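You operate a simulated robot arm through the tools that you are given. There is no shell and no other tool. Be economical: measure what you need, move in short steps, check, and stop when the job is done.

You run a simulated two-armed robot. Do the job below in one go: nothing can be reset, and whatever is moved stays where it is left.

Task
Put the elbow cream tub on the bench in front of the red mixer. Stack the carton marked "tube sleeves" from the bench right of the mill on top of the carton labelled "wrap sheets". Take the lid off the body cream tub on the bench right of the warm plate and lay it down there. Push the mill drawer shut. Put the blue-band beaker in the sink bowl. Take the cool cream tub on the bench right of the sink and put it away on the upper tub shelf. Open the bowls cupboard door, put the orange jar on the upper shelf of the bowls cupboard and shut the door again. The order is free. Set down upright: blue-band beaker, cool cream tub, orange jar.

Only the result counts: the job must be done as asked and must still hold three seconds after the hand-in. Knocking over, shifting, dropping, spilling or breaking anything else fails it. Lids that push on must go on centred and level and be pressed home; caps that screw on are set level and turned clockwise until they are tight. Flat cloth is picked up by pressing the open fingertips on it (5 to 10 N) and closing them slowly along it; thin cloth reads only 2 to 8 mm in the jaws.

Robot
Two 7-joint arms with two-finger grippers on one trunk, on a base that drives. Base frame: it is fixed to the floor where the robot stands at the start and does not move with it; the origin is under the middle of the robot, x ahead of it, y to its left, z up; the surface under the hand at the start is at about z = 0.9. Readings come in m, degrees, newtons and seconds.
The left shoulder is at the start at [0.056, 0.353, 1.229], the right one opposite. With the tool pointing down near the work surface each hand reaches from about 0.2 to 0.74 m from the robot's upright axis, wherever it stands, measured 20 degrees to its own side. Places, roughly: bench in front of the red mixer (22x21 cm) [0.52, 0.94, 0.9]; blue-band beaker (8x8x9 cm) [-0.9, -0.5, 0.9]; body cream tub [0, -0.75, 1]; bowls cupboard door [0.4, 3.2, 0.5]; cool cream tub [-2.25, 0.75, 1]; jar sleeves carton, paper sleeves carton, tube sle [0.5, 0, 1]; mill drawer [-0.5, -0.4, 0.5]; orange jar [-2.5, 3, 1]; sink bowl [-2.4, 0.4, 0.8]; upper shelf of the bowls cupboard [0.6, 3.2, 0.5]; upper tub shelf [0.6, 0.6, 0.5]. Payload 2.2 kg a hand.
Tool frame (each hand has its own): the origin (TCP) lies between the finger pads and is the grasp point; the fingertips stand 0.019 m ahead of it; z points along the fingers, y is the line along which they close. The gripper opens to 0.116 m. The gripper's body begins 0.07 m behind the TCP.
Orientation is that of the tool frame in the base frame, as a unit quaternion [w, x, y, z]. With the fingers straight down and closing along the base's y, the tool's x points along the base's -x, its y along +y and its z along -z.

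Tools
- The arms move only by the tool drive_tool. It takes "left_commands", "right_commands" or both (then of equal length, played together; a hand with none holds still); each is a list of rows, each an object of numbers (a shift or turn left out is 0, a gripper value left out holds the last): "x", "y", "z": the shift along the tool's x, y, z in units of 250 mm (1.0 is 250 mm); "wx", "wy", "wz": the turn, a rotation vector about the tool's x, y, z in units of 90 degrees (1.0 is 90 degrees); "jaw": the finger opening in m, from 0 to 0.116. In form: [{"x": .., "y": .., "z": .., "wx": .., "wy": .., "wz": .., "jaw": ..}, ...]. A call has 1 to 10 rows; each row is the pose to reach, as a shift and turn from the pose commanded when the call began, along the tool's axes at that moment. A call with a number of a shift or a turn outside -1 to 1 is refused whole. A row lasts 0.2 s, in which the tool goes at most 0.05 m and 8.6 degrees; a call with a longer step from one row to the next is refused whole, and so is a gripper value outside its range. A pose out of reach is approached as far as the arm can. The call stops where the force on the tool passes 40 N (or 10 N more than at its start, if that is more) or the arm is blocked; 0.2 s more then pass. Each finger halts on what it meets, pressing with about 38 N; the grip force reading is that of the motor and also rises with nothing between the fingers. The clock runs only during rows and for 0.2 s after the last one: add rows that repeat a pose to give the fingers time. The reply holds the time, the measured pose of the TCP, the force on the tool along the base axes, the opening and the grip force, in the units named above and with some noise, with the torque about the TCP (base axes, N m) and any sound that the robot's microphone picked up.
- Cameras (640 x 400 px; columns grow to the right, rows downward): "scene" is now at [0.1232, 0.0959, 1.3921]; the picture's right is [-0.72, -0.69, 0.08], its down [-0.63, 0.60, -0.49] and it looks along [0.29, -0.41, -0.87] (base axes); focal length 214 px, centre (320, 200). "left" rides on the left gripper at [0.069, 0.015, -0.097] in its tool frame; the picture's right is [-0.22, 0.98, 0.00], its down [-0.76, -0.17, -0.63] and it looks along [-0.62, -0.14, 0.77] (tool axes); focal length 251 px, centre (320, 200). "right" rides on the right gripper at [0.069, -0.015, -0.097] in its tool frame; the picture's right is [0.21, 0.98, 0.00], its down [-0.76, 0.17, -0.63] and it looks along [-0.62, 0.14, 0.77] (tool axes); focal length 251 px, centre (320, 200). There is no depth. A picture from a camera that has moved, and an enlarged one, comes with that camera's place and axes in the base frame and with its lens. The place of the scene camera against the robot may be out by one fixed shift of up to 0.025 m in any direction.
- snapshot(camera): a new picture of that camera. The clock stands still meanwhile.
- slide_trunk(by): slides the trunk up (or, below 0, down) by that many m; the arms and the scene camera ride with it, the base frame stays. It gives what a move gives, with no picture.
- steer(legs): drives the robot by 1 to 6 legs, each [ahead, left, turn to the left] in m, m and degrees, along the robot's own axes; the way and the turn of a leg run together, so that a leg with both is an arc; at most 1.5 m and 180 degrees a leg. The arms and the cameras ride along, it lands a little off, and it stops where it bumps. It gives what a move gives.
- pan_tilt(pan, tilt): turns the head with the scene camera to pan (to the left, within 80 degrees either way) and tilt (down, from -29 to 69), counted from straight ahead of the robot. It gives what a move gives.
- close_up(camera, box): a new picture of the part [left, top, right, bottom] of that camera's present view, enlarged. The clock stands still meanwhile.
- sign_off(): hands the job in; it is judged then, once.

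Go step by step. Nothing tells you exact positions but the pictures and the camera data: compare them with the known pose of the tool, close in by small moves and look again before you grip or let go. The budget is 207 turns and 194 pictures, counting those below and the enlarged ones. Unless the task says otherwise, let go and move clear before handing in.

The tools are called after "Call:" as a command line: name --argument value ..., lists and objects as JSON in quotes. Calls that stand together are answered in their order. drive_tool: Moves the arms, as the interface text tells. Its arguments: {"type":"object","properties":{"left_commands":{"type":"array","items":{"type":"object","properties":{"x":{"type":"number"},"y":{"type":"number"},"z":{"type":"number"},"wx":{"type":"number"},"wy":{"type":"number"},"wz":{"type":"number"},"jaw":{"type":"number"}}}},"right_commands":{"type":"array","items":{"type":"object","properties":{"x":{"type":"number"},"y":{"type":"number"},"z":{"type":"number"},"wx":{"type":"number"},"wy":{"type":"number"},"wz":{"type":"number"},"jaw":{"type":"number"}}}}},"required":[]} The other tools are called the same way: slide_trunk (by) slides the trunk up or down; steer (legs) drives the base; pan_tilt (pan, tilt) turns the head that bears the scene camera; snapshot (camera) takes a picture; close_up (camera, box) takes an enlarged picture of a part of a camera's view; sign_off () hands the job in.

At the start:

```text
t: 0.0
left_position: [0.397, 0.0505, 1.1783]
left_orientation: [-0.009, 0.019, 0.999, -0.036]
left_force: [1.4, 3.4, -0.5]
left_moment: [-0.22, 0.09, 0.03]
left_opening: 0.1159
left_gripper_force: 0.0
right_position: [0.3535, -0.2688, 1.1909]
right_orientation: [-0.005, 0.016, 0.999, -0.041]
right_force: [0.8, 1.5, -1.0]
right_moment: [-0.13, 0.04, 0.04]
right_opening: 0.1159
right_gripper_force: 0.1
trunk travel left (down, up): [-0.4, 0.09]
robot x, y, heading: [-0.0076, 0.0303, -2.8]
head pan, tilt: [-43.4, 62.7]
```

scene: 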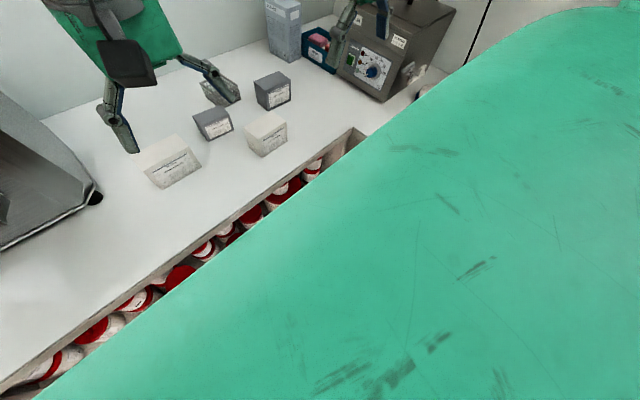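
right: 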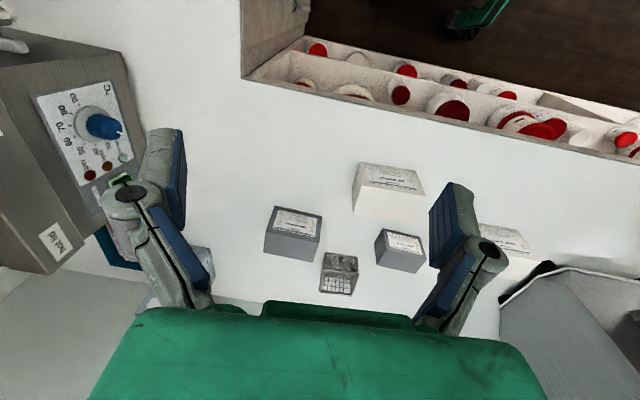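
left: 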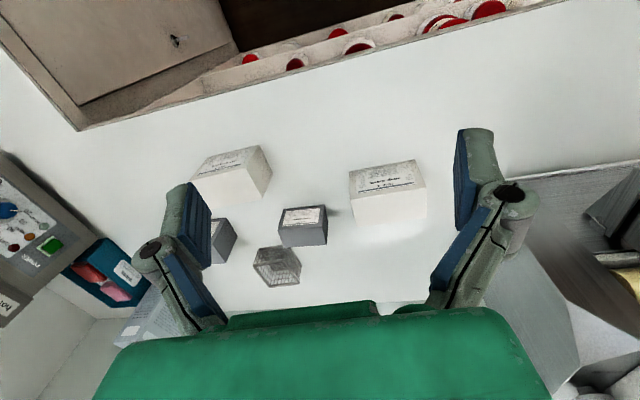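

I see cartons on the bench ahead and a tub shelf under it. First I survey the room with the head camera.

Call:
pan_tilt --pan 0 --tilt 35

Call:
snapshot --camera "scene"

Call:
pan_tilt --pan 70 --tilt 30

Call:
snapshot --camera "scene"

Call:
pan_tilt --pan -70 --tilt 30

Call:
snapshot --camera "scene"

```text
t: 1.1
left_position: [0.3601, 0.0433, 1.1863]
left_orientation: [-0.002, 0.038, 0.999, -0.024]
left_force: [1.1, 3.1, 0.0]
left_moment: [-0.24, 0.13, 0.03]
left_opening: 0.1162
left_gripper_force: 0.0
right_position: [0.3043, -0.2767, 1.1919]
right_orientation: [0.006, 0.034, 0.999, -0.034]
right_force: [1.0, 1.5, -0.7]
right_moment: [-0.2, 0.07, 0.05]
right_opening: 0.1158
right_gripper_force: 0.0
trunk travel left (down, up): [-0.4, 0.09]
robot x, y, heading: [-0.0177, 0.0594, -5.2]
head pan, tilt: [0.0, 35.0]
```

```text
190 pictures are left
camera scene: at [0.1548, 0.1505, 1.4254], right [-0.09, -0.99, 0.08], down [-0.59, -0.01, -0.8], along [0.8, -0.12, -0.59], focal length 214 px, centre (320, 200)
```

scene: 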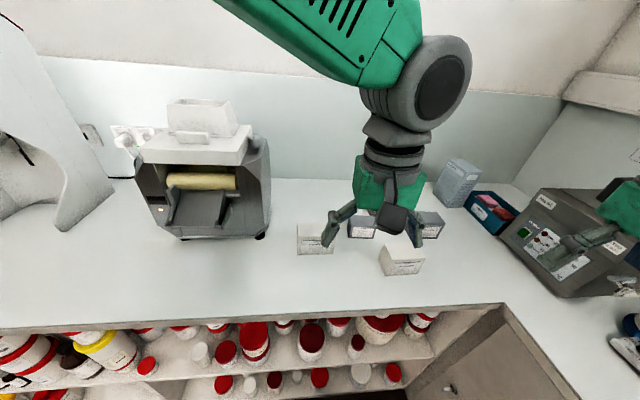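

```text
t: 2.5
left_position: [0.3067, -0.0129, 1.208]
left_orientation: [0.0, 0.036, 0.999, -0.014]
left_force: [-2.6, 4.9, 5.4]
left_moment: [-0.43, -0.28, 0.05]
left_opening: 0.1158
left_gripper_force: 0.1
right_position: [0.2578, -0.3469, 1.1926]
right_orientation: [0.012, 0.03, 0.999, -0.028]
right_force: [-2.9, -2.6, 1.1]
right_moment: [0.2, -0.16, 0.03]
right_opening: 0.1161
right_gripper_force: 0.1
trunk travel left (down, up): [-0.4, 0.09]
robot x, y, heading: [-0.0328, 0.0354, -4.9]
head pan, tilt: [70.0, 30.0]
```

```text
189 pictures are left
camera scene: at [0.0503, 0.2272, 1.4389], right [0.91, -0.42, 0.04], down [-0.21, -0.53, -0.82], along [0.37, 0.74, -0.57], focal length 214 px, centre (320, 200)
```

scene: 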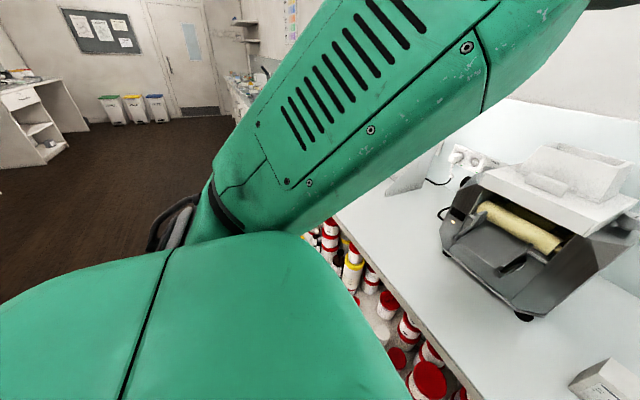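

```text
t: 4.8
left_position: [0.3866, 0.0574, 1.179]
left_orientation: [-0.013, 0.028, 0.999, -0.031]
left_force: [2.9, 1.6, -0.2]
left_moment: [-0.1, 0.32, 0.06]
left_opening: 0.1155
left_gripper_force: 0.0
right_position: [0.3381, -0.2651, 1.1912]
right_orientation: [0.0, 0.022, 0.999, -0.043]
right_force: [1.0, -0.3, -0.8]
right_moment: [0.06, 0.15, 0.06]
right_opening: 0.1158
right_gripper_force: 0.0
trunk travel left (down, up): [-0.4, 0.09]
robot x, y, heading: [-0.0106, 0.0598, -4.2]
head pan, tilt: [-70.0, 30.0]
```

```text
188 pictures are left
camera scene: at [0.1127, 0.0615, 1.4419], right [-0.96, -0.28, 0.05], down [-0.17, 0.41, -0.89], along [0.23, -0.87, -0.44], focal length 214 px, centre (320, 200)
```

scene: 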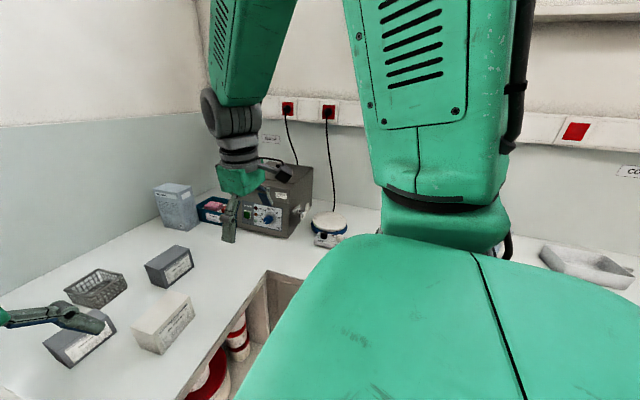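

The robot's readings shift a little as the head moves, so I check with a null move whether that settles.

Call:
drive_tool --left_commands '[{"x": 0}, {"x": 0}, {"x": 0}]' --right_commands '[{"x": 0}, {"x": 0}, {"x": 0}]'

Call:
drive_tool --left_commands '[{"x": 0}, {"x": 0}, {"x": 0}]' --right_commands '[{"x": 0}, {"x": 0}, {"x": 0}]'

Call:
pan_tilt --pan -20 --tilt 55

Call:
snapshot --camera "scene"

```text
t: 5.2
left_position: [0.3193, -0.2048, 1.2018]
left_orientation: [-0.017, 0.014, 0.999, 0.032]
left_force: [7.9, -8.1, 1.6]
left_moment: [0.65, 0.66, 0.06]
left_opening: 0.1161
left_gripper_force: 0.0
right_position: [0.2395, -0.5567, 1.0963]
right_orientation: [0.0, 0.039, 0.998, 0.047]
right_force: [0.6, 0.3, -0.6]
right_moment: [-0.02, -0.03, -0.08]
right_opening: 0.1159
right_gripper_force: 0.1
trunk travel left (down, up): [-0.4, 0.09]
robot x, y, heading: [-0.0499, 0.0195, -5.7]
head pan, tilt: [-70.0, 30.0]
stopped in row 2 (left hand): the arm was blocked; the commanded pose is now the measured one
```

```text
t: 5.7
left_position: [0.3707, -0.1569, 1.2475]
left_orientation: [0.089, 0.094, 0.988, -0.08]
left_force: [-4.1, -3.5, -0.4]
left_moment: [0.41, -0.32, 0.15]
left_opening: 0.1158
left_gripper_force: 0.0
right_position: [0.2054, -0.4086, 1.1318]
right_orientation: [-0.026, 0.159, 0.987, 0.015]
right_force: [-5.4, -4.4, 0.3]
right_moment: [0.39, -0.51, -0.02]
right_opening: 0.1159
right_gripper_force: 0.1
trunk travel left (down, up): [-0.4, 0.09]
robot x, y, heading: [0.0264, 0.0154, -12.5]
head pan, tilt: [-70.0, 30.0]
stopped in row 2 (left hand): the arm was blocked; the commanded pose is now the measured one
```

```text
t: 6.9
left_position: [0.3738, -0.1065, 1.2382]
left_orientation: [0.059, 0.073, 0.993, -0.075]
left_force: [-2.5, 2.1, -3.6]
left_moment: [-0.23, -0.26, 0.02]
left_opening: 0.1158
left_gripper_force: 0.0
right_position: [0.2337, -0.3751, 1.1427]
right_orientation: [-0.025, 0.108, 0.994, -0.012]
right_force: [-3.5, 0.8, 0.2]
right_moment: [-0.07, -0.29, 0.07]
right_opening: 0.1158
right_gripper_force: 0.1
trunk travel left (down, up): [-0.4, 0.09]
robot x, y, heading: [0.0176, 0.0304, -10.8]
head pan, tilt: [-20.0, 55.0]
```

```text
187 pictures are left
camera scene: at [0.1148, -0.0523, 1.4048], right [-0.51, -0.86, -0.02], down [-0.7, 0.43, -0.57], along [0.5, -0.28, -0.82], focal length 214 px, centre (320, 200)
```

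scene: 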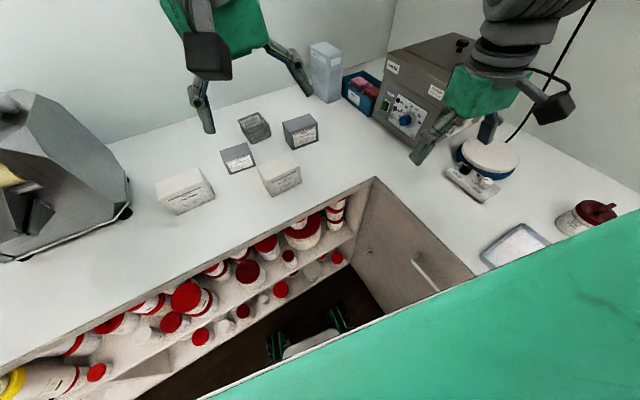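

The pose keeps changing, so I watch again with a longer null hold of one arm.

Call:
drive_tool --left_commands '[{"x": 0}]'

Call:
drive_tool --right_commands '[{"x": 0}]'

Call:
pan_tilt --pan -20 --tilt 55

Call:
snapshot --camera "left"

Call:
snapshot --camera "right"

```text
t: 7.5
left_position: [0.3153, -0.2137, 1.2377]
left_orientation: [0.04, 0.045, 0.998, -0.022]
left_force: [0.4, -6.9, -0.9]
left_moment: [0.56, 0.04, 0.04]
left_opening: 0.1159
left_gripper_force: 0.1
right_position: [0.2028, -0.5088, 1.1105]
right_orientation: [0.011, 0.077, 0.996, 0.036]
right_force: [0.0, -1.0, -0.1]
right_moment: [0.11, 0.02, -0.05]
right_opening: 0.1157
right_gripper_force: 0.0
trunk travel left (down, up): [-0.4, 0.09]
robot x, y, heading: [-0.0201, 0.0325, -8.6]
head pan, tilt: [-20.0, 55.0]
stopped in row 1 (left hand): the arm was blocked; the commanded pose is now the measured one
```

```text
t: 8.1
left_position: [0.3589, -0.0849, 1.2709]
left_orientation: [0.082, 0.064, 0.986, -0.132]
left_force: [0.6, 6.5, -2.2]
left_moment: [-0.56, -0.03, -0.11]
left_opening: 0.1159
left_gripper_force: 0.0
right_position: [0.1988, -0.3339, 1.1324]
right_orientation: [-0.06, 0.113, 0.991, -0.031]
right_force: [2.7, 0.9, 3.6]
right_moment: [-0.14, 0.25, 0.06]
right_opening: 0.1161
right_gripper_force: 0.2
trunk travel left (down, up): [-0.4, 0.09]
robot x, y, heading: [0.0094, 0.0356, -10.5]
head pan, tilt: [-20.0, 55.0]
stopped in row 1 (left hand): the arm was blocked; the commanded pose is now the measured one
```

```text
t: 8.7
left_position: [0.3157, -0.2136, 1.2465]
left_orientation: [0.071, 0.068, 0.993, -0.062]
left_force: [-3.4, -2.5, -2.1]
left_moment: [0.12, -0.32, 0.02]
left_opening: 0.1162
left_gripper_force: 0.0
right_position: [0.1949, -0.4609, 1.1181]
right_orientation: [-0.008, 0.093, 0.995, 0.024]
right_force: [1.3, 0.8, 0.1]
right_moment: [-0.14, 0.11, -0.02]
right_opening: 0.1158
right_gripper_force: 0.1
trunk travel left (down, up): [-0.4, 0.09]
robot x, y, heading: [-0.011, 0.0158, -9.8]
head pan, tilt: [-20.0, 55.0]
```

```text
186 pictures are left
camera left: at [0.2379, -0.1782, 1.3287], right [0.35, 0.93, -0.08], down [0.63, -0.17, 0.75], along [0.69, -0.31, -0.65], focal length 251 px, centre (320, 200)
```

left: 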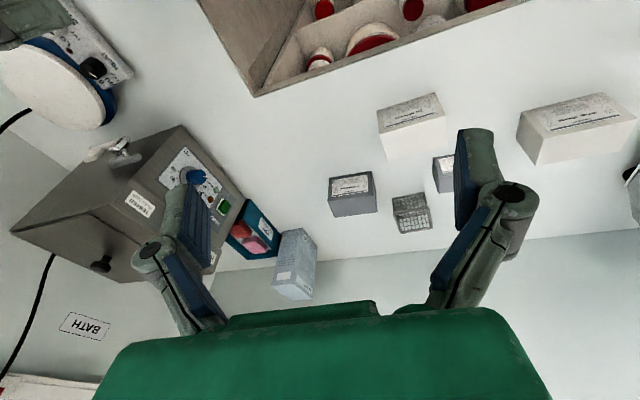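

```text
185 pictures are left
camera right: at [0.1245, -0.468, 1.2161], right [-0.03, 1.0, 0.05], down [0.78, -0.01, 0.63], along [0.63, 0.06, -0.78], focal length 251 px, centre (320, 200)
```

right: 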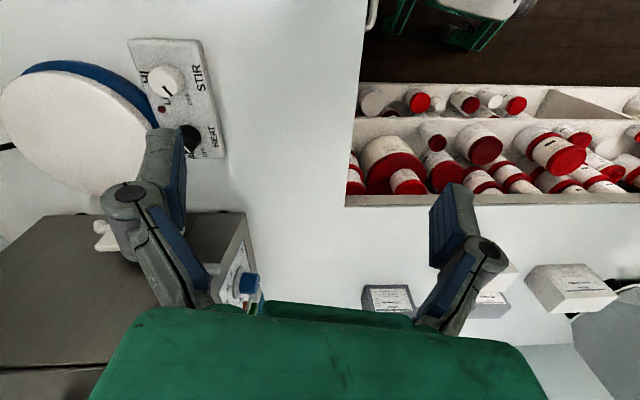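

The robot seems to sway bodily, so I let time pass without moving to see whether it damps out.

Call:
pan_tilt --pan -20 --tilt 55

Call:
pan_tilt --pan -20 --tilt 55

Call:
pan_tilt --pan -20 --tilt 55

Call:
pan_tilt --pan -20 --tilt 55

Call:
pan_tilt --pan -20 --tilt 55

Call:
pan_tilt --pan -20 --tilt 55

Call:
snapshot --camera "scene"

```text
t: 9.3
left_position: [0.3588, -0.0218, 1.2605]
left_orientation: [0.063, 0.06, 0.988, -0.127]
left_force: [2.5, 2.4, 1.4]
left_moment: [-0.09, 0.24, -0.06]
left_opening: 0.116
left_gripper_force: 0.0
right_position: [0.2204, -0.2866, 1.1565]
right_orientation: [-0.033, 0.091, 0.994, -0.044]
right_force: [1.1, -0.1, 1.8]
right_moment: [0.07, 0.03, 0.03]
right_opening: 0.1161
right_gripper_force: 0.2
trunk travel left (down, up): [-0.4, 0.09]
robot x, y, heading: [-0.0057, 0.0612, -10.0]
head pan, tilt: [-20.0, 55.0]
```

```text
t: 9.9
left_position: [0.3414, -0.2345, 1.2438]
left_orientation: [0.066, 0.075, 0.993, -0.06]
left_force: [-0.1, -0.5, -3.4]
left_moment: [-0.08, -0.07, 0.01]
left_opening: 0.1158
left_gripper_force: 0.1
right_position: [0.2051, -0.4747, 1.1067]
right_orientation: [-0.029, 0.105, 0.994, 0.032]
right_force: [1.5, 2.6, -2.7]
right_moment: [-0.27, 0.18, -0.04]
right_opening: 0.1158
right_gripper_force: 0.0
trunk travel left (down, up): [-0.4, 0.09]
robot x, y, heading: [-0.0006, 0.0217, -10.8]
head pan, tilt: [-20.0, 55.0]
```

```text
t: 10.5
left_position: [0.3271, -0.0307, 1.2685]
left_orientation: [0.064, 0.071, 0.987, -0.129]
left_force: [1.0, 1.5, 1.9]
left_moment: [-0.05, 0.17, -0.03]
left_opening: 0.1161
left_gripper_force: 0.0
right_position: [0.1882, -0.2905, 1.1693]
right_orientation: [-0.01, 0.102, 0.994, -0.043]
right_force: [0.0, -0.9, 1.8]
right_moment: [0.11, -0.09, 0.08]
right_opening: 0.1162
right_gripper_force: 0.0
trunk travel left (down, up): [-0.4, 0.09]
robot x, y, heading: [-0.0194, 0.0566, -11.6]
head pan, tilt: [-20.0, 55.0]
```

```text
t: 11.1
left_position: [0.3761, -0.2602, 1.2556]
left_orientation: [0.068, 0.105, 0.989, -0.075]
left_force: [4.3, -1.6, 0.1]
left_moment: [0.13, 0.39, -0.04]
left_opening: 0.1159
left_gripper_force: 0.1
right_position: [0.2062, -0.4811, 1.0981]
right_orientation: [-0.063, 0.146, 0.987, 0.032]
right_force: [2.4, 1.1, -2.4]
right_moment: [-0.19, 0.27, 0.0]
right_opening: 0.1158
right_gripper_force: 0.0
trunk travel left (down, up): [-0.4, 0.09]
robot x, y, heading: [0.0323, 0.0242, -14.3]
head pan, tilt: [-20.0, 55.0]
```

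```text
t: 11.7
left_position: [0.3013, -0.0214, 1.2806]
left_orientation: [0.072, 0.08, 0.985, -0.135]
left_force: [-4.4, 1.6, 2.9]
left_moment: [0.16, -0.41, 0.13]
left_opening: 0.1159
left_gripper_force: 0.1
right_position: [0.1549, -0.2798, 1.1771]
right_orientation: [-0.006, 0.114, 0.992, -0.048]
right_force: [-1.0, 0.3, 1.9]
right_moment: [0.0, -0.13, 0.06]
right_opening: 0.1161
right_gripper_force: 0.0
trunk travel left (down, up): [-0.4, 0.09]
robot x, y, heading: [-0.0221, 0.0598, -12.8]
head pan, tilt: [-20.0, 55.0]
```

```text
t: 12.3
left_position: [0.3406, -0.2439, 1.2527]
left_orientation: [0.073, 0.063, 0.993, -0.06]
left_force: [2.1, 0.6, -0.2]
left_moment: [-0.06, 0.22, -0.08]
left_opening: 0.1158
left_gripper_force: 0.0
right_position: [0.1896, -0.4766, 1.0913]
right_orientation: [-0.06, 0.102, 0.992, 0.042]
right_force: [2.2, 4.2, -1.8]
right_moment: [-0.39, 0.24, -0.05]
right_opening: 0.116
right_gripper_force: 0.1
trunk travel left (down, up): [-0.4, 0.09]
robot x, y, heading: [-0.0192, 0.0304, -9.3]
head pan, tilt: [-20.0, 55.0]
```

```text
184 pictures are left
camera scene: at [0.0933, -0.1987, 1.4031], right [-0.49, -0.86, -0.11], down [-0.71, 0.47, -0.51], along [0.5, -0.17, -0.85], focal length 214 px, centre (320, 200)
```

scene: 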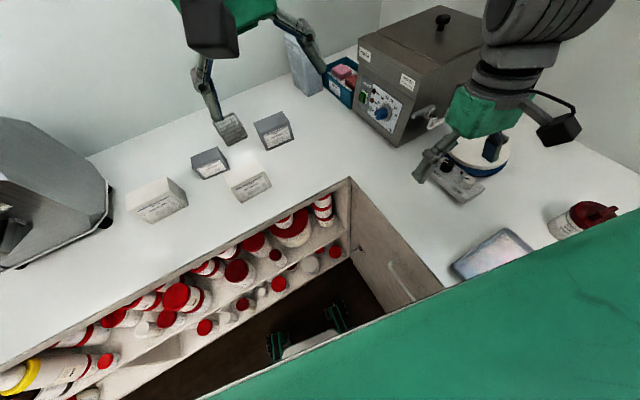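

The robot rocks from side to side about once in 1.2 s without damping. I drive back a bit, away from the bench, to see whether that calms it.

Call:
steer --legs '[[-0.3, 0.1, 0]]'

Call:
pan_tilt --pan -20 --tilt 50

Call:
pan_tilt --pan -20 --tilt 50

Call:
pan_tilt --pan -20 --tilt 50

Call:
snapshot --camera "scene"

```text
t: 13.0
left_position: [0.3319, -0.0207, 1.302]
left_orientation: [0.112, 0.093, 0.972, -0.187]
left_force: [-2.2, 0.3, 0.5]
left_moment: [0.03, -0.14, 0.06]
left_opening: 0.1158
left_gripper_force: 0.0
right_position: [0.148, -0.2503, 1.1427]
right_orientation: [-0.063, 0.172, 0.982, -0.045]
right_force: [-0.7, 2.2, -0.4]
right_moment: [-0.21, -0.1, 0.03]
right_opening: 0.1161
right_gripper_force: 0.1
trunk travel left (down, up): [-0.4, 0.09]
robot x, y, heading: [-0.006, 0.0716, -14.5]
head pan, tilt: [-20.0, 55.0]
stopped in leg 1: the robot was blocked; the commanded pose is now the measured one
```

```text
t: 13.7
left_position: [0.4008, -0.0647, 1.2956]
left_orientation: [0.109, 0.114, 0.971, -0.181]
left_force: [0.1, -3.1, 5.3]
left_moment: [0.48, 0.14, 0.01]
left_opening: 0.1161
left_gripper_force: 0.4
right_position: [0.1869, -0.2893, 1.1115]
right_orientation: [-0.123, 0.214, 0.969, -0.025]
right_force: [-3.4, -3.7, 2.1]
right_moment: [0.35, -0.34, -0.1]
right_opening: 0.1159
right_gripper_force: 0.0
trunk travel left (down, up): [-0.4, 0.09]
robot x, y, heading: [0.0477, 0.0616, -16.3]
head pan, tilt: [-20.0, 50.0]
```

```text
t: 14.2
left_position: [0.2856, -0.1416, 1.2875]
left_orientation: [0.114, 0.11, 0.977, -0.142]
left_force: [-5.2, -0.4, -1.2]
left_moment: [-0.01, -0.46, 0.15]
left_opening: 0.1159
left_gripper_force: 0.0
right_position: [0.0939, -0.3513, 1.112]
right_orientation: [-0.074, 0.189, 0.979, 0.003]
right_force: [-1.3, -0.8, 4.8]
right_moment: [0.03, -0.11, -0.06]
right_opening: 0.116
right_gripper_force: 0.0
trunk travel left (down, up): [-0.4, 0.09]
robot x, y, heading: [-0.0287, 0.0552, -14.9]
head pan, tilt: [-20.0, 50.0]
```

```text
t: 14.8
left_position: [0.4572, -0.0362, 1.2881]
left_orientation: [0.087, 0.115, 0.971, -0.19]
left_force: [1.8, 2.8, 0.3]
left_moment: [-0.2, 0.35, -0.12]
left_opening: 0.1159
left_gripper_force: 0.1
right_position: [0.2407, -0.2589, 1.1166]
right_orientation: [-0.128, 0.206, 0.969, -0.044]
right_force: [7.2, -0.3, 1.1]
right_moment: [-0.01, 0.72, 0.05]
right_opening: 0.1161
right_gripper_force: 0.0
trunk travel left (down, up): [-0.4, 0.09]
robot x, y, heading: [0.0623, 0.0817, -17.4]
head pan, tilt: [-20.0, 50.0]
```

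```text
183 pictures are left
camera scene: at [0.229, 0.014, 1.4178], right [-0.53, -0.85, 0.02], down [-0.67, 0.4, -0.63], along [0.52, -0.35, -0.78], focal length 214 px, centre (320, 200)
```

scene: 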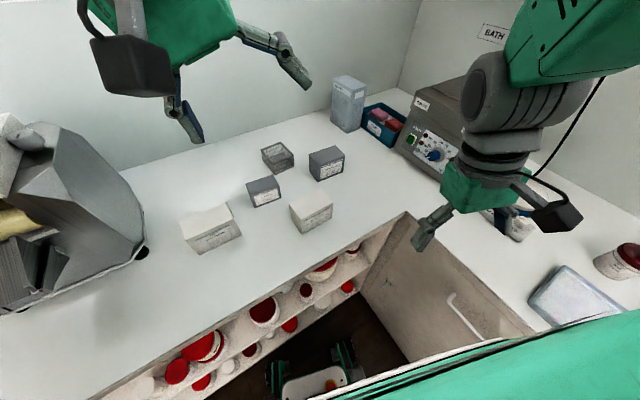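

Driving back was blocked, so something holds the robot. I look right and left for what it touches.

Call:
pan_tilt --pan -80 --tilt 65

Call:
snapshot --camera "scene"

Call:
pan_tilt --pan 80 --tilt 65

Call:
snapshot --camera "scene"

Call:
pan_tilt --pan 0 --tilt 69

Call:
snapshot --camera "scene"

```text
t: 16.1
left_position: [0.4253, 0.0174, 1.2805]
left_orientation: [0.089, 0.096, 0.972, -0.193]
left_force: [3.9, 0.3, -2.2]
left_moment: [0.03, 0.27, -0.07]
left_opening: 0.1163
left_gripper_force: 0.1
right_position: [0.2303, -0.1941, 1.1242]
right_orientation: [-0.104, 0.195, 0.974, 0.057]
right_force: [4.0, -5.2, -0.4]
right_moment: [0.5, 0.29, 0.03]
right_opening: 0.116
right_gripper_force: 0.0
trunk travel left (down, up): [-0.4, 0.09]
robot x, y, heading: [0.0312, 0.0945, -15.5]
head pan, tilt: [-80.0, 65.0]
```

```text
182 pictures are left
camera scene: at [0.1448, 0.043, 1.406], right [-0.99, -0.16, 0.05], down [-0.16, 0.81, -0.57], along [0.05, -0.57, -0.82], focal length 214 px, centre (320, 200)
```

scene: 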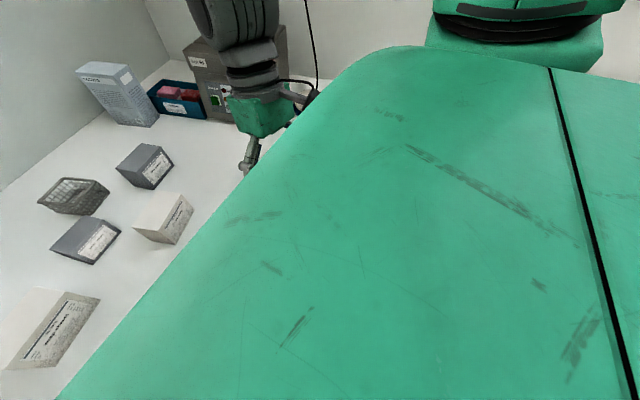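

```text
t: 18.6
left_position: [0.4041, 0.0472, 1.2829]
left_orientation: [0.094, 0.084, 0.971, -0.202]
left_force: [4.1, 1.3, 0.0]
left_moment: [-0.06, 0.32, -0.07]
left_opening: 0.1158
left_gripper_force: 0.1
right_position: [0.2111, -0.1965, 1.1358]
right_orientation: [-0.093, 0.177, 0.978, -0.066]
right_force: [3.5, -4.0, 2.4]
right_moment: [0.4, 0.3, -0.04]
right_opening: 0.1158
right_gripper_force: 0.1
trunk travel left (down, up): [-0.4, 0.09]
robot x, y, heading: [0.0066, 0.0925, -14.2]
head pan, tilt: [80.0, 65.0]
```

```text
181 pictures are left
camera scene: at [0.1356, 0.2121, 1.3853], right [0.91, -0.41, -0.01], down [-0.39, -0.85, -0.35], along [0.14, 0.33, -0.94], focal length 214 px, centre (320, 200)
```

scene: 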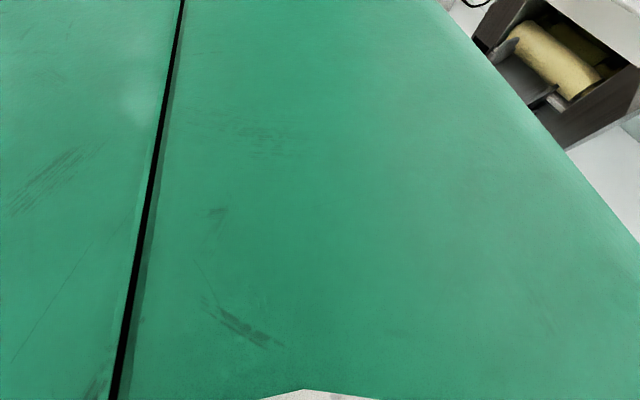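

```text
t: 20.1
left_position: [0.251, -0.0697, 1.2962]
left_orientation: [0.099, 0.134, 0.971, -0.173]
left_force: [-0.6, -1.1, 2.4]
left_moment: [0.24, -0.09, 0.04]
left_opening: 0.1161
left_gripper_force: 0.2
right_position: [0.0424, -0.2776, 1.1211]
right_orientation: [-0.082, 0.191, 0.978, -0.02]
right_force: [-8.7, -0.8, -6.6]
right_moment: [0.1, -0.68, -0.05]
right_opening: 0.1161
right_gripper_force: 0.1
trunk travel left (down, up): [-0.4, 0.09]
robot x, y, heading: [-0.0557, 0.0798, -18.8]
head pan, tilt: [0.0, 68.8]
```

```text
180 pictures are left
camera scene: at [0.0301, 0.1119, 1.3955], right [-0.35, -0.94, 0.05], down [-0.87, 0.31, -0.4], along [0.36, -0.18, -0.92], focal length 214 px, centre (320, 200)
```

scene: 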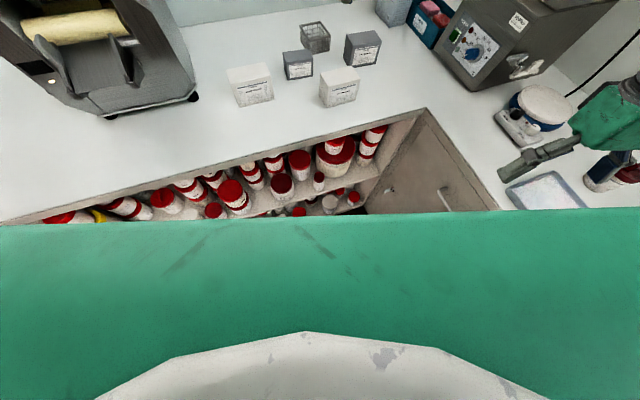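

The robot still sways, probably because its weight is high up. I lower the trunk slightly, which the hands' height allows, and see whether the sway lessens.

Call:
slide_trunk --by -0.05

Call:
pan_tilt --pan 0 --tilt 68.8

Call:
pan_tilt --pan 0 --tilt 68.8

Call:
pan_tilt --pan 0 --tilt 68.8

Call:
pan_tilt --pan 0 --tilt 68.8

```text
t: 20.5
left_position: [0.2958, -0.2671, 1.2433]
left_orientation: [0.087, 0.134, 0.981, -0.109]
left_force: [2.3, -1.3, -2.5]
left_moment: [0.12, 0.13, -0.01]
left_opening: 0.1155
left_gripper_force: 0.0
right_position: [0.0837, -0.4535, 1.0631]
right_orientation: [-0.107, 0.216, 0.97, 0.041]
right_force: [3.5, 0.0, -1.7]
right_moment: [-0.04, 0.38, -0.02]
right_opening: 0.1159
right_gripper_force: 0.0
trunk travel left (down, up): [-0.396, 0.094]
robot x, y, heading: [-0.0546, 0.0394, -17.2]
head pan, tilt: [0.0, 68.8]
stopped: the arm was blocked; the commanded pose is now the measured one
```

```text
t: 21.1
left_position: [0.3166, -0.0547, 1.2683]
left_orientation: [0.084, 0.118, 0.974, -0.176]
left_force: [1.6, 1.9, -0.5]
left_moment: [-0.13, 0.14, -0.04]
left_opening: 0.1159
left_gripper_force: 0.1
right_position: [0.104, -0.2711, 1.1176]
right_orientation: [-0.097, 0.208, 0.973, -0.035]
right_force: [0.8, -2.2, 0.4]
right_moment: [0.14, 0.05, 0.03]
right_opening: 0.116
right_gripper_force: 0.0
trunk travel left (down, up): [-0.396, 0.094]
robot x, y, heading: [-0.0562, 0.0773, -17.0]
head pan, tilt: [0.0, 68.8]
```

```text
t: 21.7
left_position: [0.2756, -0.2328, 1.2628]
left_orientation: [0.1, 0.133, 0.978, -0.123]
left_force: [-2.2, 2.5, -5.1]
left_moment: [-0.38, -0.33, 0.01]
left_opening: 0.1158
left_gripper_force: 0.0
right_position: [0.0761, -0.4296, 1.0809]
right_orientation: [-0.086, 0.216, 0.972, 0.025]
right_force: [4.0, 0.8, 1.8]
right_moment: [-0.15, 0.32, 0.0]
right_opening: 0.1159
right_gripper_force: 0.1
trunk travel left (down, up): [-0.396, 0.094]
robot x, y, heading: [-0.0557, 0.0468, -17.2]
head pan, tilt: [0.0, 68.8]
```

```text
t: 22.3
left_position: [0.2651, -0.0915, 1.2798]
left_orientation: [0.092, 0.127, 0.973, -0.17]
left_force: [1.9, 2.6, 2.2]
left_moment: [-0.15, 0.14, -0.04]
left_opening: 0.116
left_gripper_force: 0.0
right_position: [0.05, -0.3024, 1.1165]
right_orientation: [-0.092, 0.217, 0.972, -0.023]
right_force: [-2.0, -0.1, 2.8]
right_moment: [0.11, -0.26, 0.04]
right_opening: 0.1159
right_gripper_force: 0.0
trunk travel left (down, up): [-0.396, 0.094]
robot x, y, heading: [-0.0716, 0.0703, -18.0]
head pan, tilt: [0.0, 68.8]
```

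```text
t: 22.9
left_position: [0.3093, -0.2158, 1.2879]
left_orientation: [0.116, 0.157, 0.966, -0.169]
left_force: [-0.1, -3.4, 1.7]
left_moment: [0.41, 0.0, 0.11]
left_opening: 0.1162
left_gripper_force: 0.0
right_position: [0.0902, -0.3976, 1.1022]
right_orientation: [-0.071, 0.273, 0.959, 0.002]
right_force: [-0.4, -2.3, 0.6]
right_moment: [0.28, -0.06, -0.05]
right_opening: 0.1161
right_gripper_force: 0.1
trunk travel left (down, up): [-0.396, 0.094]
robot x, y, heading: [-0.0191, 0.0422, -20.5]
head pan, tilt: [0.0, 68.8]
```

The sway goes on and the heading creeps to the right. I try a short drive left, away from the right-hand bench.

Call:
steer --legs '[[0, 0.1, 0]]'

Call:
steer --legs '[[-0.05, 0.05, 0]]'

Call:
steer --legs '[[-0.05, 0.05, 0]]'

Call:
steer --legs '[[-0.05, 0.05, 0]]'

```text
t: 23.6
left_position: [0.2948, -0.2297, 1.2676]
left_orientation: [0.09, 0.137, 0.975, -0.149]
left_force: [2.3, -4.3, -1.1]
left_moment: [0.37, 0.19, 0.04]
left_opening: 0.1158
left_gripper_force: 0.0
right_position: [0.076, -0.411, 1.0684]
right_orientation: [-0.089, 0.22, 0.971, 0.014]
right_force: [0.6, -2.6, -0.5]
right_moment: [0.18, 0.04, -0.07]
right_opening: 0.1159
right_gripper_force: 0.0
trunk travel left (down, up): [-0.396, 0.094]
robot x, y, heading: [-0.0226, 0.0685, -19.7]
head pan, tilt: [0.0, 68.8]
stopped in leg 1: the robot was blocked; the commanded pose is now the measured one
```

```text
t: 24.6
left_position: [0.3441, -0.0277, 1.3128]
left_orientation: [0.112, 0.165, 0.946, -0.256]
left_force: [-0.4, 0.8, 2.5]
left_moment: [0.11, -0.06, 0.1]
left_opening: 0.1158
left_gripper_force: 0.0
right_position: [0.1361, -0.2287, 1.1361]
right_orientation: [-0.054, 0.286, 0.954, -0.078]
right_force: [-1.4, -1.6, 1.1]
right_moment: [0.24, -0.15, 0.0]
right_opening: 0.116
right_gripper_force: 0.1
trunk travel left (down, up): [-0.396, 0.094]
robot x, y, heading: [0.0094, 0.1131, -23.1]
head pan, tilt: [0.0, 68.8]
stopped in leg 1: the robot was blocked; the commanded pose is now the measured one
```

```text
t: 25.3
left_position: [0.3406, -0.0194, 1.3103]
left_orientation: [0.113, 0.172, 0.943, -0.262]
left_force: [3.2, 2.5, 0.1]
left_moment: [-0.12, 0.24, -0.11]
left_opening: 0.1161
left_gripper_force: 0.2
right_position: [0.1337, -0.2148, 1.1181]
right_orientation: [-0.081, 0.288, 0.952, -0.063]
right_force: [0.9, -0.6, 1.7]
right_moment: [0.17, 0.05, 0.03]
right_opening: 0.1161
right_gripper_force: 0.1
trunk travel left (down, up): [-0.396, 0.094]
robot x, y, heading: [0.0133, 0.1193, -23.5]
head pan, tilt: [0.0, 68.8]
stopped in leg 1: the robot was blocked; the commanded pose is now the measured one
```

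```text
t: 26.3
left_position: [0.3389, 0.0459, 1.3028]
left_orientation: [0.102, 0.172, 0.944, -0.261]
left_force: [4.6, 1.2, 0.0]
left_moment: [-0.08, 0.34, -0.19]
left_opening: 0.116
left_gripper_force: 0.0
right_position: [0.1345, -0.1541, 1.1333]
right_orientation: [-0.054, 0.293, 0.951, -0.085]
right_force: [1.2, -0.8, 1.7]
right_moment: [0.16, 0.13, 0.0]
right_opening: 0.1161
right_gripper_force: 0.0
trunk travel left (down, up): [-0.396, 0.094]
robot x, y, heading: [-0.0171, 0.1914, -23.7]
head pan, tilt: [0.0, 68.8]
```

Left works: the base moved some 12 cm. I continue away from the corner in small legs.

Call:
steer --legs '[[-0.05, 0.1, 0]]'

Call:
steer --legs '[[-0.1, 0.1, 0]]'

Call:
pan_tilt --pan 0 --tilt 60

Call:
pan_tilt --pan 0 --tilt 60

Call:
pan_tilt --pan 0 --tilt 60

Call:
snapshot --camera "scene"

```text
t: 27.6
left_position: [0.2801, 0.1002, 1.3296]
left_orientation: [0.073, 0.106, 0.951, -0.282]
left_force: [3.2, 4.3, -4.0]
left_moment: [-0.53, 0.21, -0.22]
left_opening: 0.1159
left_gripper_force: 0.1
right_position: [0.0797, -0.0848, 1.062]
right_orientation: [-0.109, 0.194, 0.974, -0.043]
right_force: [9.2, 2.7, -6.6]
right_moment: [-0.22, 0.91, -0.03]
right_opening: 0.1162
right_gripper_force: 0.0
trunk travel left (down, up): [-0.396, 0.094]
robot x, y, heading: [-0.0187, 0.3137, -21.4]
head pan, tilt: [0.0, 68.8]
stopped in leg 1: the robot was blocked; the commanded pose is now the measured one
```

```text
t: 28.3
left_position: [0.3025, 0.1805, 1.3431]
left_orientation: [0.099, 0.122, 0.93, -0.331]
left_force: [2.1, 3.3, 2.2]
left_moment: [-0.01, 0.22, -0.11]
left_opening: 0.1161
left_gripper_force: 0.0
right_position: [0.1049, -0.0202, 1.1028]
right_orientation: [-0.072, 0.265, 0.959, -0.076]
right_force: [0.9, -0.6, -0.6]
right_moment: [0.09, 0.1, 0.04]
right_opening: 0.1162
right_gripper_force: 0.0
trunk travel left (down, up): [-0.396, 0.094]
robot x, y, heading: [-0.0372, 0.3184, -22.4]
head pan, tilt: [0.0, 68.8]
stopped in leg 1: the robot was blocked; the commanded pose is now the measured one
```

```text
t: 29.0
left_position: [0.2163, -0.0025, 1.3345]
left_orientation: [0.12, 0.145, 0.945, -0.268]
left_force: [-0.7, 0.8, 0.4]
left_moment: [-0.04, -0.12, 0.04]
left_opening: 0.116
left_gripper_force: 0.1
right_position: [0.041, -0.1671, 1.0658]
right_orientation: [-0.059, 0.273, 0.96, -0.003]
right_force: [0.4, 2.9, -0.3]
right_moment: [-0.26, 0.05, -0.02]
right_opening: 0.116
right_gripper_force: 0.1
trunk travel left (down, up): [-0.396, 0.094]
robot x, y, heading: [-0.0523, 0.2935, -22.4]
head pan, tilt: [0.0, 60.0]
```

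```text
t: 29.6
left_position: [0.3081, 0.1683, 1.3461]
left_orientation: [0.096, 0.114, 0.933, -0.327]
left_force: [4.4, 0.0, 1.8]
left_moment: [0.11, 0.38, -0.23]
left_opening: 0.1158
left_gripper_force: 0.2
right_position: [0.1046, -0.0307, 1.1024]
right_orientation: [-0.074, 0.262, 0.96, -0.071]
right_force: [-1.9, -2.3, 0.2]
right_moment: [0.2, -0.2, 0.02]
right_opening: 0.1159
right_gripper_force: 0.0
trunk travel left (down, up): [-0.396, 0.094]
robot x, y, heading: [-0.0343, 0.3151, -22.1]
head pan, tilt: [0.0, 60.0]
```

```text
t: 30.2
left_position: [0.2239, 0.0449, 1.34]
left_orientation: [0.125, 0.145, 0.941, -0.279]
left_force: [-0.2, -3.1, 0.2]
left_moment: [0.15, -0.1, 0.08]
left_opening: 0.116
left_gripper_force: 0.0
right_position: [0.0401, -0.1323, 1.0781]
right_orientation: [-0.057, 0.299, 0.952, -0.013]
right_force: [-2.3, -1.0, 2.0]
right_moment: [0.18, -0.2, -0.08]
right_opening: 0.116
right_gripper_force: 0.0
trunk travel left (down, up): [-0.396, 0.094]
robot x, y, heading: [-0.0526, 0.31, -22.1]
head pan, tilt: [0.0, 60.0]
```

```text
179 pictures are left
camera scene: at [0.0103, 0.1523, 1.3996], right [-0.38, -0.92, -0.08], down [-0.78, 0.37, -0.5], along [0.49, -0.12, -0.86], focal length 214 px, centre (320, 200)
```

scene: 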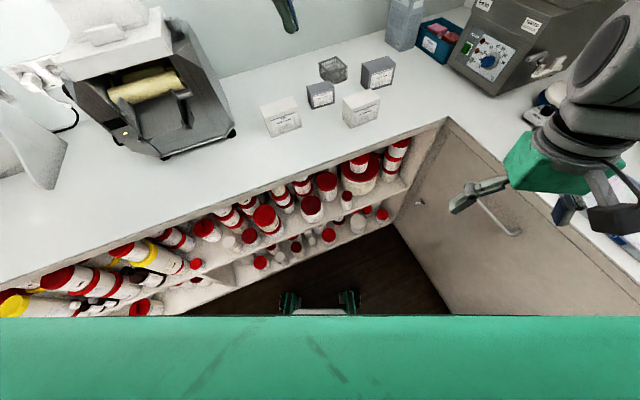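

The sway looks smaller out here. I wait a few beats more to see whether it dies down.

Call:
pan_tilt --pan 0 --tilt 60

Call:
pan_tilt --pan 0 --tilt 60

Call:
pan_tilt --pan 0 --tilt 60

Call:
pan_tilt --pan 0 --tilt 60

Call:
snapshot --camera "left"

Call:
snapshot --camera "right"

```text
t: 30.8
left_position: [0.3096, 0.1112, 1.3529]
left_orientation: [0.103, 0.093, 0.937, -0.32]
left_force: [1.1, 3.6, 3.2]
left_moment: [-0.02, 0.1, -0.07]
left_opening: 0.1165
left_gripper_force: 0.1
right_position: [0.1074, -0.0802, 1.0834]
right_orientation: [-0.074, 0.238, 0.967, -0.049]
right_force: [0.4, 2.5, 1.3]
right_moment: [-0.25, 0.08, 0.03]
right_opening: 0.116
right_gripper_force: 0.0
trunk travel left (down, up): [-0.396, 0.094]
robot x, y, heading: [-0.0226, 0.302, -20.6]
head pan, tilt: [0.0, 60.0]
```

```text
t: 31.4
left_position: [0.2403, 0.1162, 1.3327]
left_orientation: [0.13, 0.123, 0.939, -0.294]
left_force: [-0.6, -2.4, -0.2]
left_moment: [0.12, -0.03, 0.1]
left_opening: 0.1161
left_gripper_force: 0.0
right_position: [0.0538, -0.0754, 1.088]
right_orientation: [-0.058, 0.296, 0.953, -0.027]
right_force: [2.9, -2.8, 3.2]
right_moment: [0.27, 0.23, -0.03]
right_opening: 0.1159
right_gripper_force: 0.2
trunk travel left (down, up): [-0.396, 0.094]
robot x, y, heading: [-0.0668, 0.314, -19.9]
head pan, tilt: [0.0, 60.0]
```

```text
t: 32.0
left_position: [0.3273, 0.0476, 1.3478]
left_orientation: [0.111, 0.084, 0.944, -0.299]
left_force: [2.8, -0.1, 3.3]
left_moment: [0.16, 0.3, -0.17]
left_opening: 0.116
left_gripper_force: 0.0
right_position: [0.1303, -0.1387, 1.0727]
right_orientation: [-0.071, 0.232, 0.97, -0.029]
right_force: [3.2, -0.6, 3.6]
right_moment: [0.05, 0.28, -0.06]
right_opening: 0.1159
right_gripper_force: 0.1
trunk travel left (down, up): [-0.396, 0.094]
robot x, y, heading: [-0.0071, 0.2799, -19.3]
head pan, tilt: [0.0, 60.0]
```

```text
t: 32.6
left_position: [0.2399, 0.1841, 1.3248]
left_orientation: [0.122, 0.093, 0.942, -0.299]
left_force: [0.5, 8.2, -6.8]
left_moment: [-0.81, -0.06, -0.13]
left_opening: 0.116
left_gripper_force: 0.0
right_position: [0.0537, -0.0224, 1.0951]
right_orientation: [-0.062, 0.265, 0.961, -0.045]
right_force: [2.8, 2.2, -0.7]
right_moment: [-0.28, 0.27, 0.07]
right_opening: 0.1161
right_gripper_force: 0.0
trunk travel left (down, up): [-0.396, 0.094]
robot x, y, heading: [-0.1007, 0.3322, -17.7]
head pan, tilt: [0.0, 60.0]
```

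```text
178 pictures are left
camera left: at [0.1602, 0.2599, 1.3725], right [0.45, 0.76, -0.47], down [0.57, 0.16, 0.81], along [0.69, -0.63, -0.36], focal length 251 px, centre (320, 200)
```

left: 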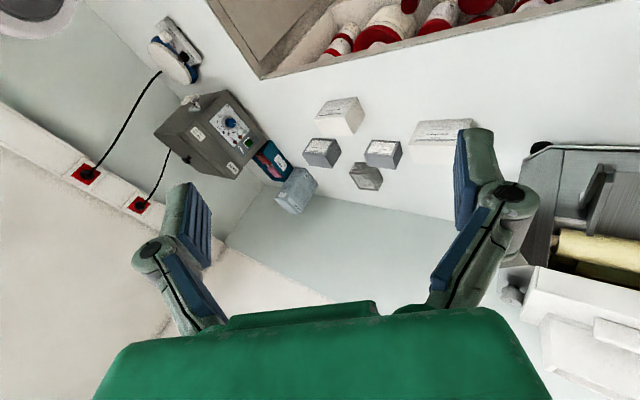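

```text
177 pictures are left
camera right: at [0.0026, 0.0053, 1.1997], right [0.31, 0.95, -0.1], down [0.82, -0.21, 0.53], along [0.48, -0.24, -0.84], focal length 251 px, centre (320, 200)
```

right: 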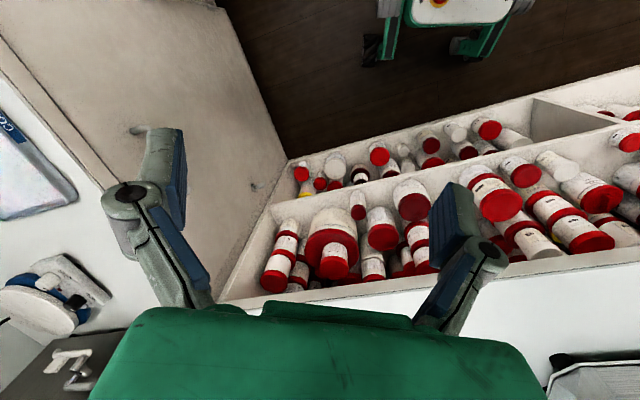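

The sway persists; I keep backing into the open floor, with a longer leg, to give the arms clearance before lowering the trunk.

Call:
steer --legs '[[-0.3, 0.15, 0]]'

Call:
steer --legs '[[-0.3, 0.15, 0]]'

Call:
slide_trunk --by -0.1

Call:
slide_trunk --by -0.1

Call:
snapshot --camera "scene"

```text
t: 33.7
left_position: [0.3509, 0.1983, 1.3484]
left_orientation: [0.13, 0.028, 0.939, -0.317]
left_force: [2.9, 2.1, 0.2]
left_moment: [-0.15, 0.14, -0.16]
left_opening: 0.116
left_gripper_force: 0.0
right_position: [0.1985, -0.0356, 1.0974]
right_orientation: [-0.042, 0.182, 0.98, -0.071]
right_force: [0.5, 1.4, 0.7]
right_moment: [-0.02, 0.07, 0.07]
right_opening: 0.1158
right_gripper_force: 0.1
trunk travel left (down, up): [-0.396, 0.094]
robot x, y, heading: [0.004, 0.3114, -12.3]
head pan, tilt: [0.0, 60.0]
stopped in leg 1: the robot was blocked; the commanded pose is now the measured one
```

```text
t: 35.1
left_position: [0.2848, 0.2947, 1.3608]
left_orientation: [0.097, -0.028, 0.931, -0.35]
left_force: [1.6, 3.5, -0.4]
left_moment: [-0.24, 0.14, -0.18]
left_opening: 0.1161
left_gripper_force: 0.0
right_position: [0.1219, 0.0489, 1.08]
right_orientation: [-0.069, 0.133, 0.983, -0.106]
right_force: [0.0, 2.4, 1.6]
right_moment: [-0.32, 0.0, 0.05]
right_opening: 0.116
right_gripper_force: 0.0
trunk travel left (down, up): [-0.396, 0.094]
robot x, y, heading: [-0.0897, 0.4014, -10.8]
head pan, tilt: [0.0, 60.0]
stopped in leg 1: the robot was blocked; the commanded pose is now the measured one
```

```text
t: 35.5
left_position: [0.2213, 0.0622, 1.3521]
left_orientation: [0.15, -0.006, 0.947, -0.284]
left_force: [-3.7, -2.4, -2.5]
left_moment: [0.0, -0.36, 0.24]
left_opening: 0.1155
left_gripper_force: 0.0
right_position: [0.063, -0.1363, 1.0225]
right_orientation: [-0.029, 0.163, 0.986, -0.017]
right_force: [1.8, 1.0, 1.3]
right_moment: [-0.16, 0.1, -0.1]
right_opening: 0.1159
right_gripper_force: 0.0
trunk travel left (down, up): [-0.393, 0.097]
robot x, y, heading: [-0.0916, 0.3834, -11.4]
head pan, tilt: [0.0, 60.0]
stopped: the arm was blocked; the commanded pose is now the measured one
```

```text
t: 35.9
left_position: [0.2836, 0.2698, 1.3523]
left_orientation: [0.162, 0.003, 0.916, -0.368]
left_force: [1.1, 4.3, -3.0]
left_moment: [-0.49, -0.08, -0.14]
left_opening: 0.116
left_gripper_force: 0.0
right_position: [0.143, 0.0275, 1.0772]
right_orientation: [0.013, 0.241, 0.967, -0.077]
right_force: [2.8, 1.6, -0.4]
right_moment: [-0.23, 0.29, -0.01]
right_opening: 0.1159
right_gripper_force: 0.0
trunk travel left (down, up): [-0.382, 0.108]
robot x, y, heading: [-0.0846, 0.3876, -11.3]
head pan, tilt: [0.0, 60.0]
stopped: the arm was blocked; the commanded pose is now the measured one
```

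```text
176 pictures are left
camera scene: at [0.0403, 0.3434, 1.3791], right [-0.2, -0.98, -0.01], down [-0.85, 0.18, -0.49], along [0.48, -0.09, -0.87], focal length 214 px, centre (320, 200)
```

scene: 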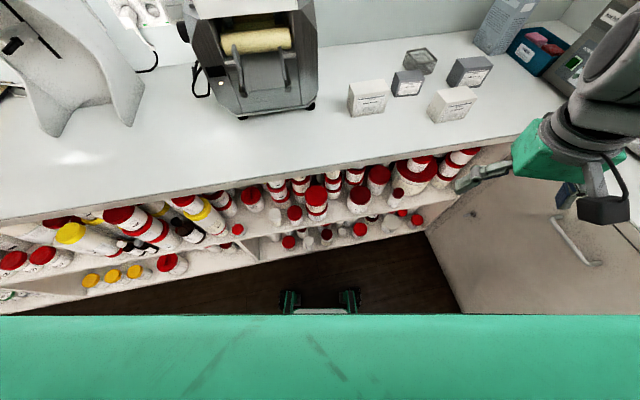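

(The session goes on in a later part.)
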